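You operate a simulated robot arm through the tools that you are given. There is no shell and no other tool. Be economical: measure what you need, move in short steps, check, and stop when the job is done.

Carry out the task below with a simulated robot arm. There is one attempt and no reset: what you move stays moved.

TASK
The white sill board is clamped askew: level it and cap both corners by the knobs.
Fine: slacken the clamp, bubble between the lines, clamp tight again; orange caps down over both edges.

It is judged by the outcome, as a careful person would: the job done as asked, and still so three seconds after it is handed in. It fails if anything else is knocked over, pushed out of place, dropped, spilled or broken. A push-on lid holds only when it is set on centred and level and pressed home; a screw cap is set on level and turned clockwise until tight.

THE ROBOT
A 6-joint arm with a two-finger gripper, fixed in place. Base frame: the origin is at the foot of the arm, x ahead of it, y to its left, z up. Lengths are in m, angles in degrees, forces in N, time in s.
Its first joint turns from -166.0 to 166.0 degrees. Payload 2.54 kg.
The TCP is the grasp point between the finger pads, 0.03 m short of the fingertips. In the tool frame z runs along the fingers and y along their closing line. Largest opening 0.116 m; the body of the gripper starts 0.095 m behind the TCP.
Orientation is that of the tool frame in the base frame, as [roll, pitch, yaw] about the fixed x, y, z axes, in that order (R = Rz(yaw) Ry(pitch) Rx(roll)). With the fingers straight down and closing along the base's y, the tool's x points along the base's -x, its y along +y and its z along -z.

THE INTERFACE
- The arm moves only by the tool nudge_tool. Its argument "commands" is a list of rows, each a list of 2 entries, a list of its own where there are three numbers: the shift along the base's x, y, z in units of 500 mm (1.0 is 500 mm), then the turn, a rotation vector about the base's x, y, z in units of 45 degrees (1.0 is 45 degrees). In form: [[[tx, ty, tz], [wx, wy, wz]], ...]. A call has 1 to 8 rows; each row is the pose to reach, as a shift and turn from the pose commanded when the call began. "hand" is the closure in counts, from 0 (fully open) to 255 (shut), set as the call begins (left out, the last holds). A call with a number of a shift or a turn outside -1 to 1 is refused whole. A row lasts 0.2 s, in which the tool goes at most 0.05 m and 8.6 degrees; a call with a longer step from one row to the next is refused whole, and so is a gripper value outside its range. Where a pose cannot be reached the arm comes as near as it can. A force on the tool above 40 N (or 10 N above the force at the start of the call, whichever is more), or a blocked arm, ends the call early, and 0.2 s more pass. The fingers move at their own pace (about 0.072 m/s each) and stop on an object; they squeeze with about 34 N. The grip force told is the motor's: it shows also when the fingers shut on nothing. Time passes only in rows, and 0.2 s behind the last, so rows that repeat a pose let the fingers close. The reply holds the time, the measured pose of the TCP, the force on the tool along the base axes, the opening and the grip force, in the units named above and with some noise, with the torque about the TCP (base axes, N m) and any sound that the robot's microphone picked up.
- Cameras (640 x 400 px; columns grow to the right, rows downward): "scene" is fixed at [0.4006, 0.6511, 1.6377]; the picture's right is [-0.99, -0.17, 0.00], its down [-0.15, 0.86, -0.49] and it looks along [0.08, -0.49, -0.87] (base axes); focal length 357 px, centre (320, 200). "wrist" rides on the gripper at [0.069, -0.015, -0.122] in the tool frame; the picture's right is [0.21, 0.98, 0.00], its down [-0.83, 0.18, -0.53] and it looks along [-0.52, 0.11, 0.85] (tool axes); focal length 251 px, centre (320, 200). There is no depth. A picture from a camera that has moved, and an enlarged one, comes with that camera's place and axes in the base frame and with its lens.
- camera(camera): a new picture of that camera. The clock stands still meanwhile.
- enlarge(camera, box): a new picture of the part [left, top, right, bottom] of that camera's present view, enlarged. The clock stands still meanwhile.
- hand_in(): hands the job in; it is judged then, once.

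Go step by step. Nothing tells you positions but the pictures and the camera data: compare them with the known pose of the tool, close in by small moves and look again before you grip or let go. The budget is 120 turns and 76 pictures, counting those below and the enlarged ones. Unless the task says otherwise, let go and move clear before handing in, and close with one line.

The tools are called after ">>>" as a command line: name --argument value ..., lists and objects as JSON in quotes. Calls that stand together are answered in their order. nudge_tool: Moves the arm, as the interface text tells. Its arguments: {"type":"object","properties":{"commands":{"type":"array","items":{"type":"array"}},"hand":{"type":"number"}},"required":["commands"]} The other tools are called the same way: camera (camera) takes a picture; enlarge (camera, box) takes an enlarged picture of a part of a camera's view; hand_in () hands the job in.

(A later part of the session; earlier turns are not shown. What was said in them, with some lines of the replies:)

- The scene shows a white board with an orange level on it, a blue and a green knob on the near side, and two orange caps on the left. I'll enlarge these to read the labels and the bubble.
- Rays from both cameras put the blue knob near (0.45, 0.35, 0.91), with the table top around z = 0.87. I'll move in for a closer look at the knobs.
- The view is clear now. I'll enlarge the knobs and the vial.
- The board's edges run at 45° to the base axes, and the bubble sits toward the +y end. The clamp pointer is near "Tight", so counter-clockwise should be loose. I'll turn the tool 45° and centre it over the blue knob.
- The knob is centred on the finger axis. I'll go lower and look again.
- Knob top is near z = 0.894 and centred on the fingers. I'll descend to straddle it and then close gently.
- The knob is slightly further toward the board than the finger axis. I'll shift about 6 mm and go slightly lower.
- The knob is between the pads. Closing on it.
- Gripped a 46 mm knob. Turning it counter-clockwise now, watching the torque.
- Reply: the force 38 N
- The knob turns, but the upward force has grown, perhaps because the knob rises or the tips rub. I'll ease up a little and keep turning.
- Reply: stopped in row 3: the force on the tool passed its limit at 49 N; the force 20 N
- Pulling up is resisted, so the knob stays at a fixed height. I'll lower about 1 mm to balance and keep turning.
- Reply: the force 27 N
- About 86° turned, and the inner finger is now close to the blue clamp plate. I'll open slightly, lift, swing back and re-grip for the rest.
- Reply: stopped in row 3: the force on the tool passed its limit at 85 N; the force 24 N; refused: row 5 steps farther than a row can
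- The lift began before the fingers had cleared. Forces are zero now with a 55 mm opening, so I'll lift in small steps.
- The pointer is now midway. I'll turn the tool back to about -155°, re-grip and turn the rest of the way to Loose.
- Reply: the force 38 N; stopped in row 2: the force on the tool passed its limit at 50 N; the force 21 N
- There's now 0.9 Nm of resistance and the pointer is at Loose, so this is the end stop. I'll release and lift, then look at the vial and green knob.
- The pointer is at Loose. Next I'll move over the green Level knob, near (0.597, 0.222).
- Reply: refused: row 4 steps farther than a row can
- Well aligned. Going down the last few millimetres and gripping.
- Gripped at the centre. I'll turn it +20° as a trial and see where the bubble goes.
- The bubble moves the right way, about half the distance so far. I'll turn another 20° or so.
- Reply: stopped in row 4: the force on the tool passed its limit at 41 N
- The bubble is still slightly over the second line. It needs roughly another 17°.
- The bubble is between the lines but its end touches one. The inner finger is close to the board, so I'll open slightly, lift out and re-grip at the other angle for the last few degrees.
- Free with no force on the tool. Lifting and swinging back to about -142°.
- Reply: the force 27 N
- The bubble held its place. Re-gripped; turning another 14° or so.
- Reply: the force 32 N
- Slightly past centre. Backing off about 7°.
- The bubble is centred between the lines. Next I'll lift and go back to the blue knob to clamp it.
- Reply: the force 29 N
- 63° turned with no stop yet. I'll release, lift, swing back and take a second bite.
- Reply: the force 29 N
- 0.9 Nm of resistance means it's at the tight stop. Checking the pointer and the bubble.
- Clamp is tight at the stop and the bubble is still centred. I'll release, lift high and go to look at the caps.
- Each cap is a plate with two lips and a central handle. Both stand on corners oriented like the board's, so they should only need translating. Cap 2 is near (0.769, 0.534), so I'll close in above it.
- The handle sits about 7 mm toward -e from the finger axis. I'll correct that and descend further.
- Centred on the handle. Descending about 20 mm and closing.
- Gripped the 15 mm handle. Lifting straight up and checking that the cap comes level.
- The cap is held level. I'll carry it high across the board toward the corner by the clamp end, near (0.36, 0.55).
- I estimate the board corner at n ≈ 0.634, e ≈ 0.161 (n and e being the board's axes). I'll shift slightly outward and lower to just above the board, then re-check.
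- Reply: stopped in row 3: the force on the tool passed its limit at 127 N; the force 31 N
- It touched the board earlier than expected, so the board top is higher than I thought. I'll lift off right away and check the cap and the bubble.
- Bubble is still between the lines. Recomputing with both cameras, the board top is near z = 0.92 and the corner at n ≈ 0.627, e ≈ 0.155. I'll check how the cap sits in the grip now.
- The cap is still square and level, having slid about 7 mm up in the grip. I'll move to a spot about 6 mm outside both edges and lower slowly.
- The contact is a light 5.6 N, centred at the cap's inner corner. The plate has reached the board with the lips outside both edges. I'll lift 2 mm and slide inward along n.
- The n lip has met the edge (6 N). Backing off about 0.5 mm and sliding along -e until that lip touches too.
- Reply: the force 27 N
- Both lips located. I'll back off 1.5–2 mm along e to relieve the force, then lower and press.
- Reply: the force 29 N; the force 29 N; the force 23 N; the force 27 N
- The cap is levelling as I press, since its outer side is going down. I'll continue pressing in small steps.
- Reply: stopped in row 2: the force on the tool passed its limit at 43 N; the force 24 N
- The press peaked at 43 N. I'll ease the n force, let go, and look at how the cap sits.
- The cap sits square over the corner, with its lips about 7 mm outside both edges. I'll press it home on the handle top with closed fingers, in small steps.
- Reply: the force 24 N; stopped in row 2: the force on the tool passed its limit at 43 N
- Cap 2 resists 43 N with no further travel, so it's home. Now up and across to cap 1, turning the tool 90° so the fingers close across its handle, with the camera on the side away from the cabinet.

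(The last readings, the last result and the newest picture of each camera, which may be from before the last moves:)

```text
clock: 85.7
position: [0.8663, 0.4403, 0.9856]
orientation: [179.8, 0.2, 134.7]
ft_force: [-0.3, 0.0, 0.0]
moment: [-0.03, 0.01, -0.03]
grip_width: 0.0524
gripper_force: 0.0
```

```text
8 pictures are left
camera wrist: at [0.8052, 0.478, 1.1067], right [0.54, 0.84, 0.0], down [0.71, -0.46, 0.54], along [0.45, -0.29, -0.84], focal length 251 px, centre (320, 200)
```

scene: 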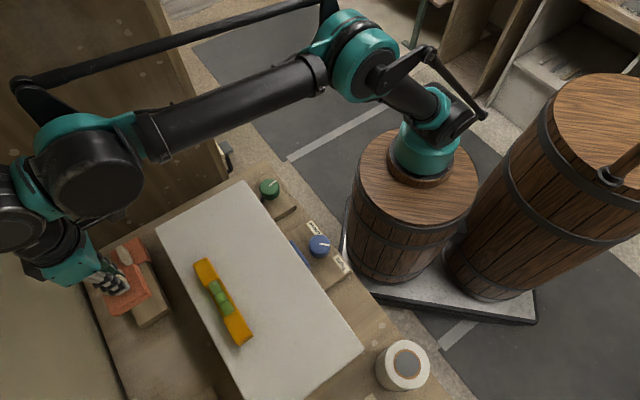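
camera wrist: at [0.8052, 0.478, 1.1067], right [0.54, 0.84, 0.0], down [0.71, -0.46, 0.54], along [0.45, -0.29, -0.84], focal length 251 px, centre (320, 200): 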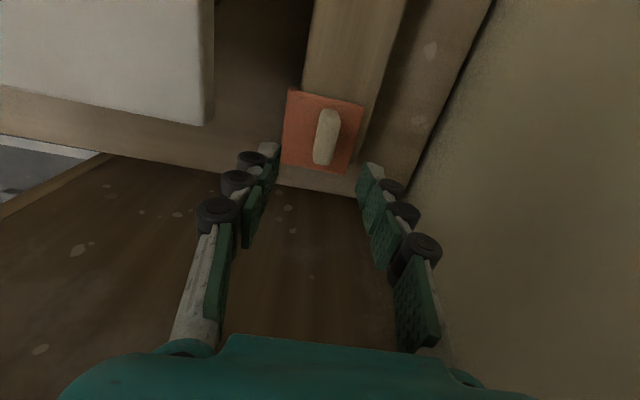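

The handle is about 6 mm toward +e and 4 mm toward +n from the axis. Correcting and descending to grip it.

>>> nudge_tool --commands '[[[-0.003, 0.014, -0.03], [0, 0, 0]], [[-0.003, 0.014, -0.08], [0, 0, 0]], [[-0.003, 0.014, -0.11], [0, 0, 0]], [[-0.003, 0.014, -0.125], [0, 0, 0]], [[-0.003, 0.014, -0.13], [0, 0, 0]], [[-0.003, 0.014, -0.13], [0, 0, 0]]]'

>>> camera --camera "wrist"

```text
clock: 87.1
position: [0.863, 0.4478, 0.9216]
orientation: [179.8, 0.2, 134.9]
ft_force: [0.6, 0.9, 0.8]
moment: [-0.01, -0.02, 0.0]
grip_width: 0.0523
gripper_force: 0.1
```

```text
7 pictures are left
camera wrist: at [0.8042, 0.4844, 1.0429], right [0.54, 0.84, 0.0], down [0.71, -0.46, 0.54], along [0.45, -0.29, -0.84], focal length 251 px, centre (320, 200)
```

wrist: 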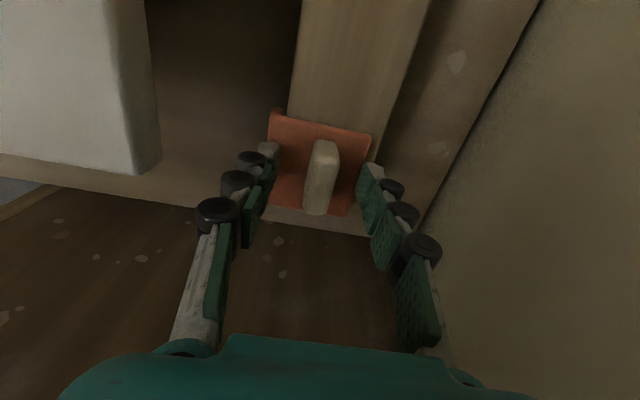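

Well aligned. Down 4 mm, close, then lift.

>>> nudge_tool --commands '[[[0.001, 0.001, -0.004], [0, 0, 0]], [[0.001, 0.001, -0.008], [0, 0, 0]], [[0.001, 0.001, -0.008], [0, 0, 0]]]'

>>> nudge_tool --commands '[[[0, 0, 0], [0, 0, 0]], [[0, 0, 0], [0, 0, 0]], [[0, 0, 0], [0, 0, 0]], [[0, 0, 0], [0, 0, 0]]]' --hand 255

>>> nudge_tool --commands '[[[0, 0, 0.01], [0, 0, 0]], [[0, 0, 0.05], [0, 0, 0]], [[0, 0, 0.12], [0, 0, 0]], [[0, 0, 0.2], [0, 0, 0]], [[0, 0, 0.28], [0, 0, 0]], [[0, 0, 0.3], [0, 0, 0]]]'

```text
clock: 87.9
position: [0.8637, 0.4472, 0.9174]
orientation: [179.9, 0.1, 134.8]
ft_force: [0.0, -1.1, 7.6]
moment: [-0.04, 0.05, -0.01]
grip_width: 0.0524
gripper_force: 0.5
```

```text
clock: 88.9
position: [0.8643, 0.4478, 0.9186]
orientation: [179.8, 0.1, 134.8]
ft_force: [7.1, 7.5, 29.0]
moment: [0.12, -0.12, 0.0]
grip_width: 0.0148
gripper_force: 33.9
```

```text
clock: 90.3
position: [0.8636, 0.4478, 1.0651]
orientation: [179.8, 0.0, 134.9]
ft_force: [0.0, -0.6, -0.8]
moment: [-0.04, 0.0, -0.03]
grip_width: 0.0146
gripper_force: 33.8
```

Cap 1 is gripped with the fingertips on its plate, so it can't slide up. Carrying it to just outside the corner by the green knob.

>>> nudge_tool --commands '[[[-0.07, -0.055, 0], [0, 0, 0]], [[-0.14, -0.11, 0], [0, 0, 0]], [[-0.21, -0.165, 0], [0, 0, 0]], [[-0.28, -0.22, 0], [0, 0, 0]], [[-0.35, -0.275, 0], [0, 0, 0]], [[-0.41, -0.325, 0], [0, 0, 0]], [[-0.442, -0.347, -0.03], [0, 0, 0]], [[-0.442, -0.347, -0.06], [0, 0, 0]]]'

>>> camera --camera "wrist"

```text
clock: 92.1
position: [0.6425, 0.2746, 1.0356]
orientation: [179.8, 0.2, 134.9]
ft_force: [-0.1, 0.0, -0.4]
moment: [0.0, 0.02, -0.01]
grip_width: 0.0151
gripper_force: 33.8
```

```text
6 pictures are left
camera wrist: at [0.5833, 0.3116, 1.1574], right [0.54, 0.84, 0.0], down [0.71, -0.46, 0.54], along [0.45, -0.29, -0.84], focal length 251 px, centre (320, 200)
```

wrist: 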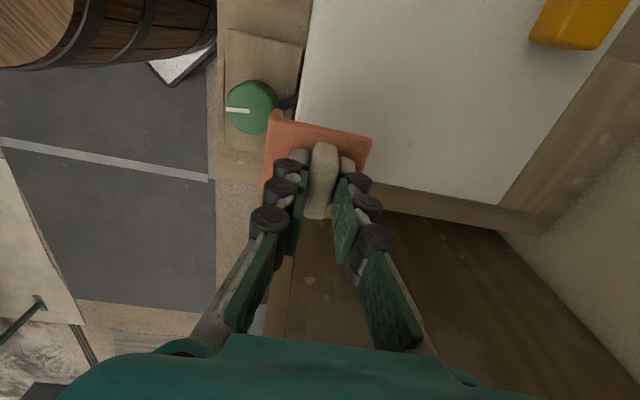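

The corner shows at about e ≈ -0.295. I'll move 7 mm further out along -e for margin, then lower in small steps.

>>> nudge_tool --commands '[[[0.01, -0.01, 0], [0, 0, 0]], [[0.01, -0.01, -0.03], [0, 0, 0]], [[0.01, -0.01, -0.06], [0, 0, 0]], [[0.01, -0.01, -0.075], [0, 0, 0]], [[0.01, -0.01, -0.08], [0, 0, 0]], [[0.01, -0.01, -0.085], [0, 0, 0]], [[0.01, -0.01, -0.09], [0, 0, 0]]]'

>>> nudge_tool --commands '[[[0, 0, -0.003], [0, 0, 0]], [[0, 0, -0.006], [0, 0, 0]], [[0, 0, -0.009], [0, 0, 0]]]'

```text
clock: 93.7
position: [0.6476, 0.2684, 0.9905]
orientation: [179.8, 0.0, 134.8]
ft_force: [-0.4, 0.1, -0.8]
moment: [0.06, -0.01, -0.01]
grip_width: 0.0148
gripper_force: 34.2
```

```text
clock: 94.5
position: [0.6485, 0.269, 0.9879]
orientation: [179.8, 0.1, 134.8]
ft_force: [0.4, 0.8, -0.2]
moment: [-0.01, -0.01, 0.03]
grip_width: 0.0148
gripper_force: 34.2
```

>>> nudge_tool --commands '[[[0, 0, -0.003], [0, 0, 0]], [[0, 0, -0.006], [0, 0, 0]], [[0, 0, -0.009], [0, 0, 0]], [[0, 0, -0.011], [0, 0, 0]]]'

```text
clock: 95.5
position: [0.6488, 0.2696, 0.9817]
orientation: [179.8, 0.1, 134.8]
ft_force: [0.5, 0.9, -0.5]
moment: [0.01, 0.01, -0.01]
grip_width: 0.0149
gripper_force: 33.2
```

>>> nudge_tool --commands '[[[0, 0, -0.002], [0, 0, 0]], [[0, 0, -0.005], [0, 0, 0]], [[0, 0, -0.008], [0, 0, 0]]]'

```text
clock: 96.3
position: [0.6482, 0.2698, 0.9794]
orientation: [179.8, 0.1, 134.8]
ft_force: [0.5, 0.4, 7.5]
moment: [-0.1, 0.09, 0.0]
grip_width: 0.0145
gripper_force: 33.6
```

Light contact under the plate near the board's edge. Lifting 3 mm and sliding inward along n.

>>> nudge_tool --commands '[[[0, 0, 0.007], [0, 0, 0]], [[0.0014, 0.0014, 0.007], [0, 0, 0]], [[0.0028, 0.0028, 0.007], [0, 0, 0]], [[0.0042, 0.0042, 0.007], [0, 0, 0]], [[0.0056, 0.0056, 0.007], [0, 0, 0]]]'

```text
clock: 97.5
position: [0.6506, 0.2713, 0.9803]
orientation: [179.8, 0.1, 134.7]
ft_force: [-0.3, 0.5, 0.3]
moment: [0.01, 0.0, 0.0]
grip_width: 0.0146
gripper_force: 34.4
```

>>> nudge_tool --commands '[[[0.0014, 0.0014, 0], [0, 0, 0]], [[0.0028, 0.0028, 0], [0, 0, 0]], [[0.0042, 0.0042, 0], [0, 0, 0]], [[0.0056, 0.0056, 0], [0, 0, 0]]]'

```text
clock: 98.5
position: [0.6536, 0.2748, 0.9807]
orientation: [179.8, 0.1, 134.8]
ft_force: [-9.6, -9.3, -5.5]
moment: [-0.45, 0.28, 0.15]
grip_width: 0.0149
gripper_force: 34.3
```

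n lip is in contact. Backing off about 1 mm and sliding along +e.

>>> nudge_tool --commands '[[[-0.0015, -0.0015, 0], [0, 0, 0]], [[-0.0036, 0.0006, 0], [0, 0, 0]], [[-0.0057, 0.0027, 0], [0, 0, 0]], [[-0.0078, 0.0048, 0], [0, 0, 0]], [[-0.0092, 0.0062, 0], [0, 0, 0]]]'

```text
clock: 99.7
position: [0.65, 0.2782, 0.9815]
orientation: [179.9, 0.0, 134.7]
ft_force: [-5.1, -11.7, -1.6]
moment: [-0.47, 0.2, 0.17]
grip_width: 0.0148
gripper_force: 34.1
```

>>> nudge_tool --commands '[[[-0.0017, -0.0017, 0], [0, 0, 0]], [[-0.0031, -0.0003, 0], [0, 0, 0]], [[-0.0045, 0.0011, 0], [0, 0, 0]], [[-0.0059, 0.0025, 0], [0, 0, 0]]]'

```text
clock: 100.7
position: [0.6477, 0.2776, 0.9815]
orientation: [179.8, 0.1, 134.7]
ft_force: [8.8, -5.7, 2.0]
moment: [-0.36, -0.48, 0.19]
grip_width: 0.0149
gripper_force: 34.2
```

Both lips located. Backing off about 0.8 mm, then pressing down.

>>> nudge_tool --commands '[[[0.0012, -0.0012, 0], [0, 0, 0]], [[0.0012, -0.0012, -0.003], [0, 0, 0]], [[0.0012, -0.0012, -0.006], [0, 0, 0]], [[0.0012, -0.0012, -0.008], [0, 0, 0]]]'

```text
clock: 101.7
position: [0.6479, 0.2783, 0.9777]
orientation: [179.7, 0.1, 134.6]
ft_force: [14.8, -6.3, 30.7]
moment: [-0.18, -0.29, 0.2]
grip_width: 0.0148
gripper_force: 34.6
```

>>> nudge_tool --commands '[[[0.0012, -0.0012, 0], [0, 0, 0]], [[0.0012, -0.0012, -0.002], [0, 0, 0]], [[0.0012, -0.0012, -0.004], [0, 0, 0]]]'

```text
clock: 102.3
position: [0.6476, 0.2776, 0.9768]
orientation: [179.7, -0.1, 134.8]
ft_force: [0.1, -2.2, 16.3]
moment: [0.02, 0.23, 0.09]
grip_width: 0.0148
gripper_force: 33.7
stopped in row 2: the force on the tool passed its limit at 48 N (the readings are from after the stop); the commanded pose is now the measured one
```

Pressed with 48 N and level. Releasing and lifting clear for a check.

>>> nudge_tool --commands '[[[0, 0, 0.001], [0, 0, 0]], [[0, 0, 0.001], [0, 0, 0]], [[0, 0, 0.001], [0, 0, 0]], [[0, 0, 0.001], [0, 0, 0]]]' --hand 165

>>> nudge_tool --commands '[[[0, 0, 0.02], [0, 0, 0]], [[0, 0, 0.08], [0, 0, 0]], [[0, 0, 0.16], [0, 0, 0]], [[0.03, 0.03, 0.24], [0, 0, 0]], [[0.03, 0.03, 0.3], [0, 0, 0]], [[0.03, 0.03, 0.3], [0, 0, 0]]]'

>>> camera --camera "wrist"

>>> enlarge --camera "scene" --box '[202, 268, 242, 318]'

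```text
clock: 103.3
position: [0.6484, 0.2784, 0.9786]
orientation: [179.8, 0.0, 134.8]
ft_force: [-0.7, -0.4, 4.2]
moment: [0.0, 0.02, 0.01]
grip_width: 0.0409
gripper_force: 2.0
```

```text
clock: 104.7
position: [0.6625, 0.2926, 1.1272]
orientation: [179.7, 0.0, 134.7]
ft_force: [0.1, -0.4, 0.0]
moment: [0.02, -0.03, 0.02]
grip_width: 0.0411
gripper_force: 0.1
```

```text
5 pictures are left
camera wrist: at [0.6026, 0.331, 1.2493], right [0.54, 0.84, 0.0], down [0.71, -0.46, 0.53], along [0.45, -0.29, -0.84], focal length 251 px, centre (320, 200)
```

wrist: 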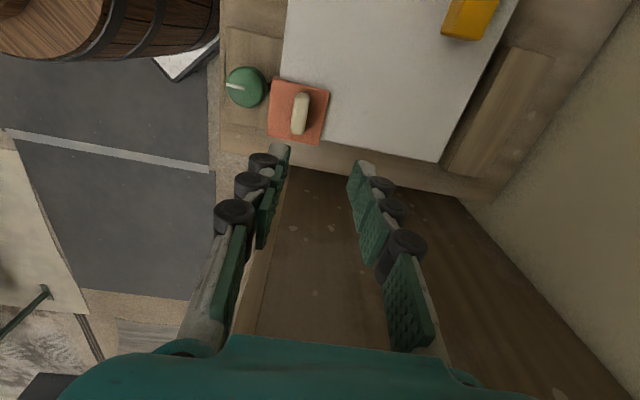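

```text
8.00 times, centred on (222, 293) of scene
camera zoom: at [0.4006, 0.6511, 1.6377], right [-0.99, -0.17, 0.0], down [-0.15, 0.86, -0.49], along [0.08, -0.49, -0.87], focal length 2856 px, centre (1104, -544)
```

zoom: 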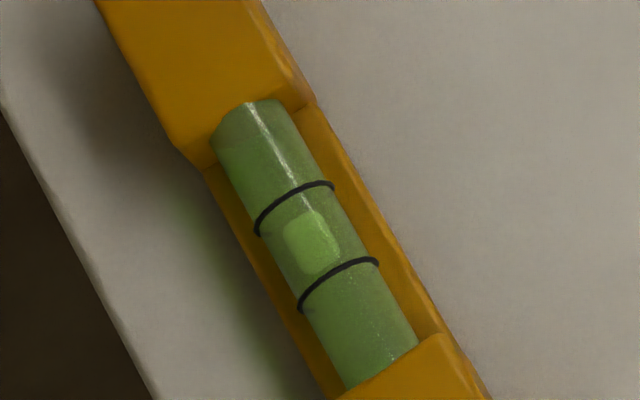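

Bubble is centred and cap 1 sits square. Checking cap 2 and the overall picture from the scene camera.

>>> enlarge --camera "scene" --box '[310, 290, 410, 370]'

>>> camera --camera "scene"

```text
5.00 times, centred on (360, 330) of scene
camera zoom: at [0.4006, 0.6511, 1.6377], right [-0.99, -0.17, 0.0], down [-0.15, 0.86, -0.49], along [0.08, -0.49, -0.87], focal length 1785 px, centre (120, -450)
```

zoom: 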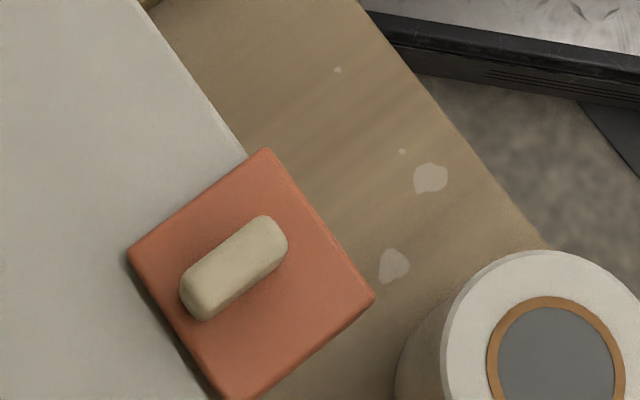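

```text
2 pictures are left
```

scene: 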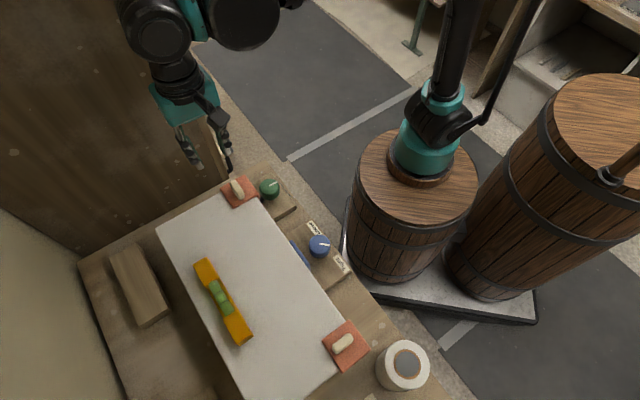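

>>> enlarge --camera "scene" --box '[200, 160, 290, 225]'

```text
6.15 times, centred on (245, 192) of scene
camera zoom: at [0.4006, 0.6511, 1.6377], right [-0.99, -0.17, 0.0], down [-0.15, 0.86, -0.49], along [0.08, -0.49, -0.87], focal length 2197 px, centre (782, 246)
```

zoom: 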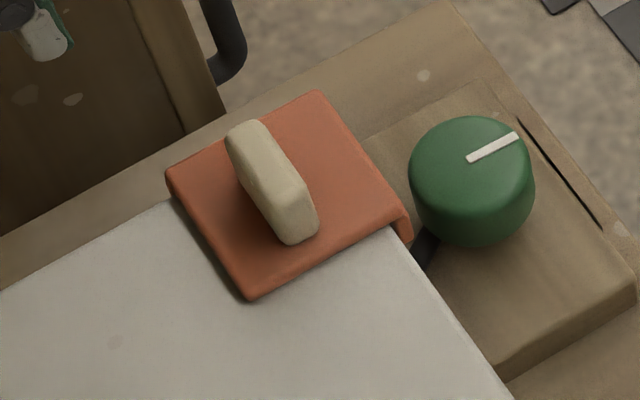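

Both caps are flat on the board with their lips over the edges. The clamp is tight, the bubble is centred, and the arm is clear, so I'm handing in.

>>> hand_in

```text
The job is handed in.
```

The board is levelled with the bubble between the lines, the clamp is tight again, and both orange caps are pressed down over the knob-side corners.
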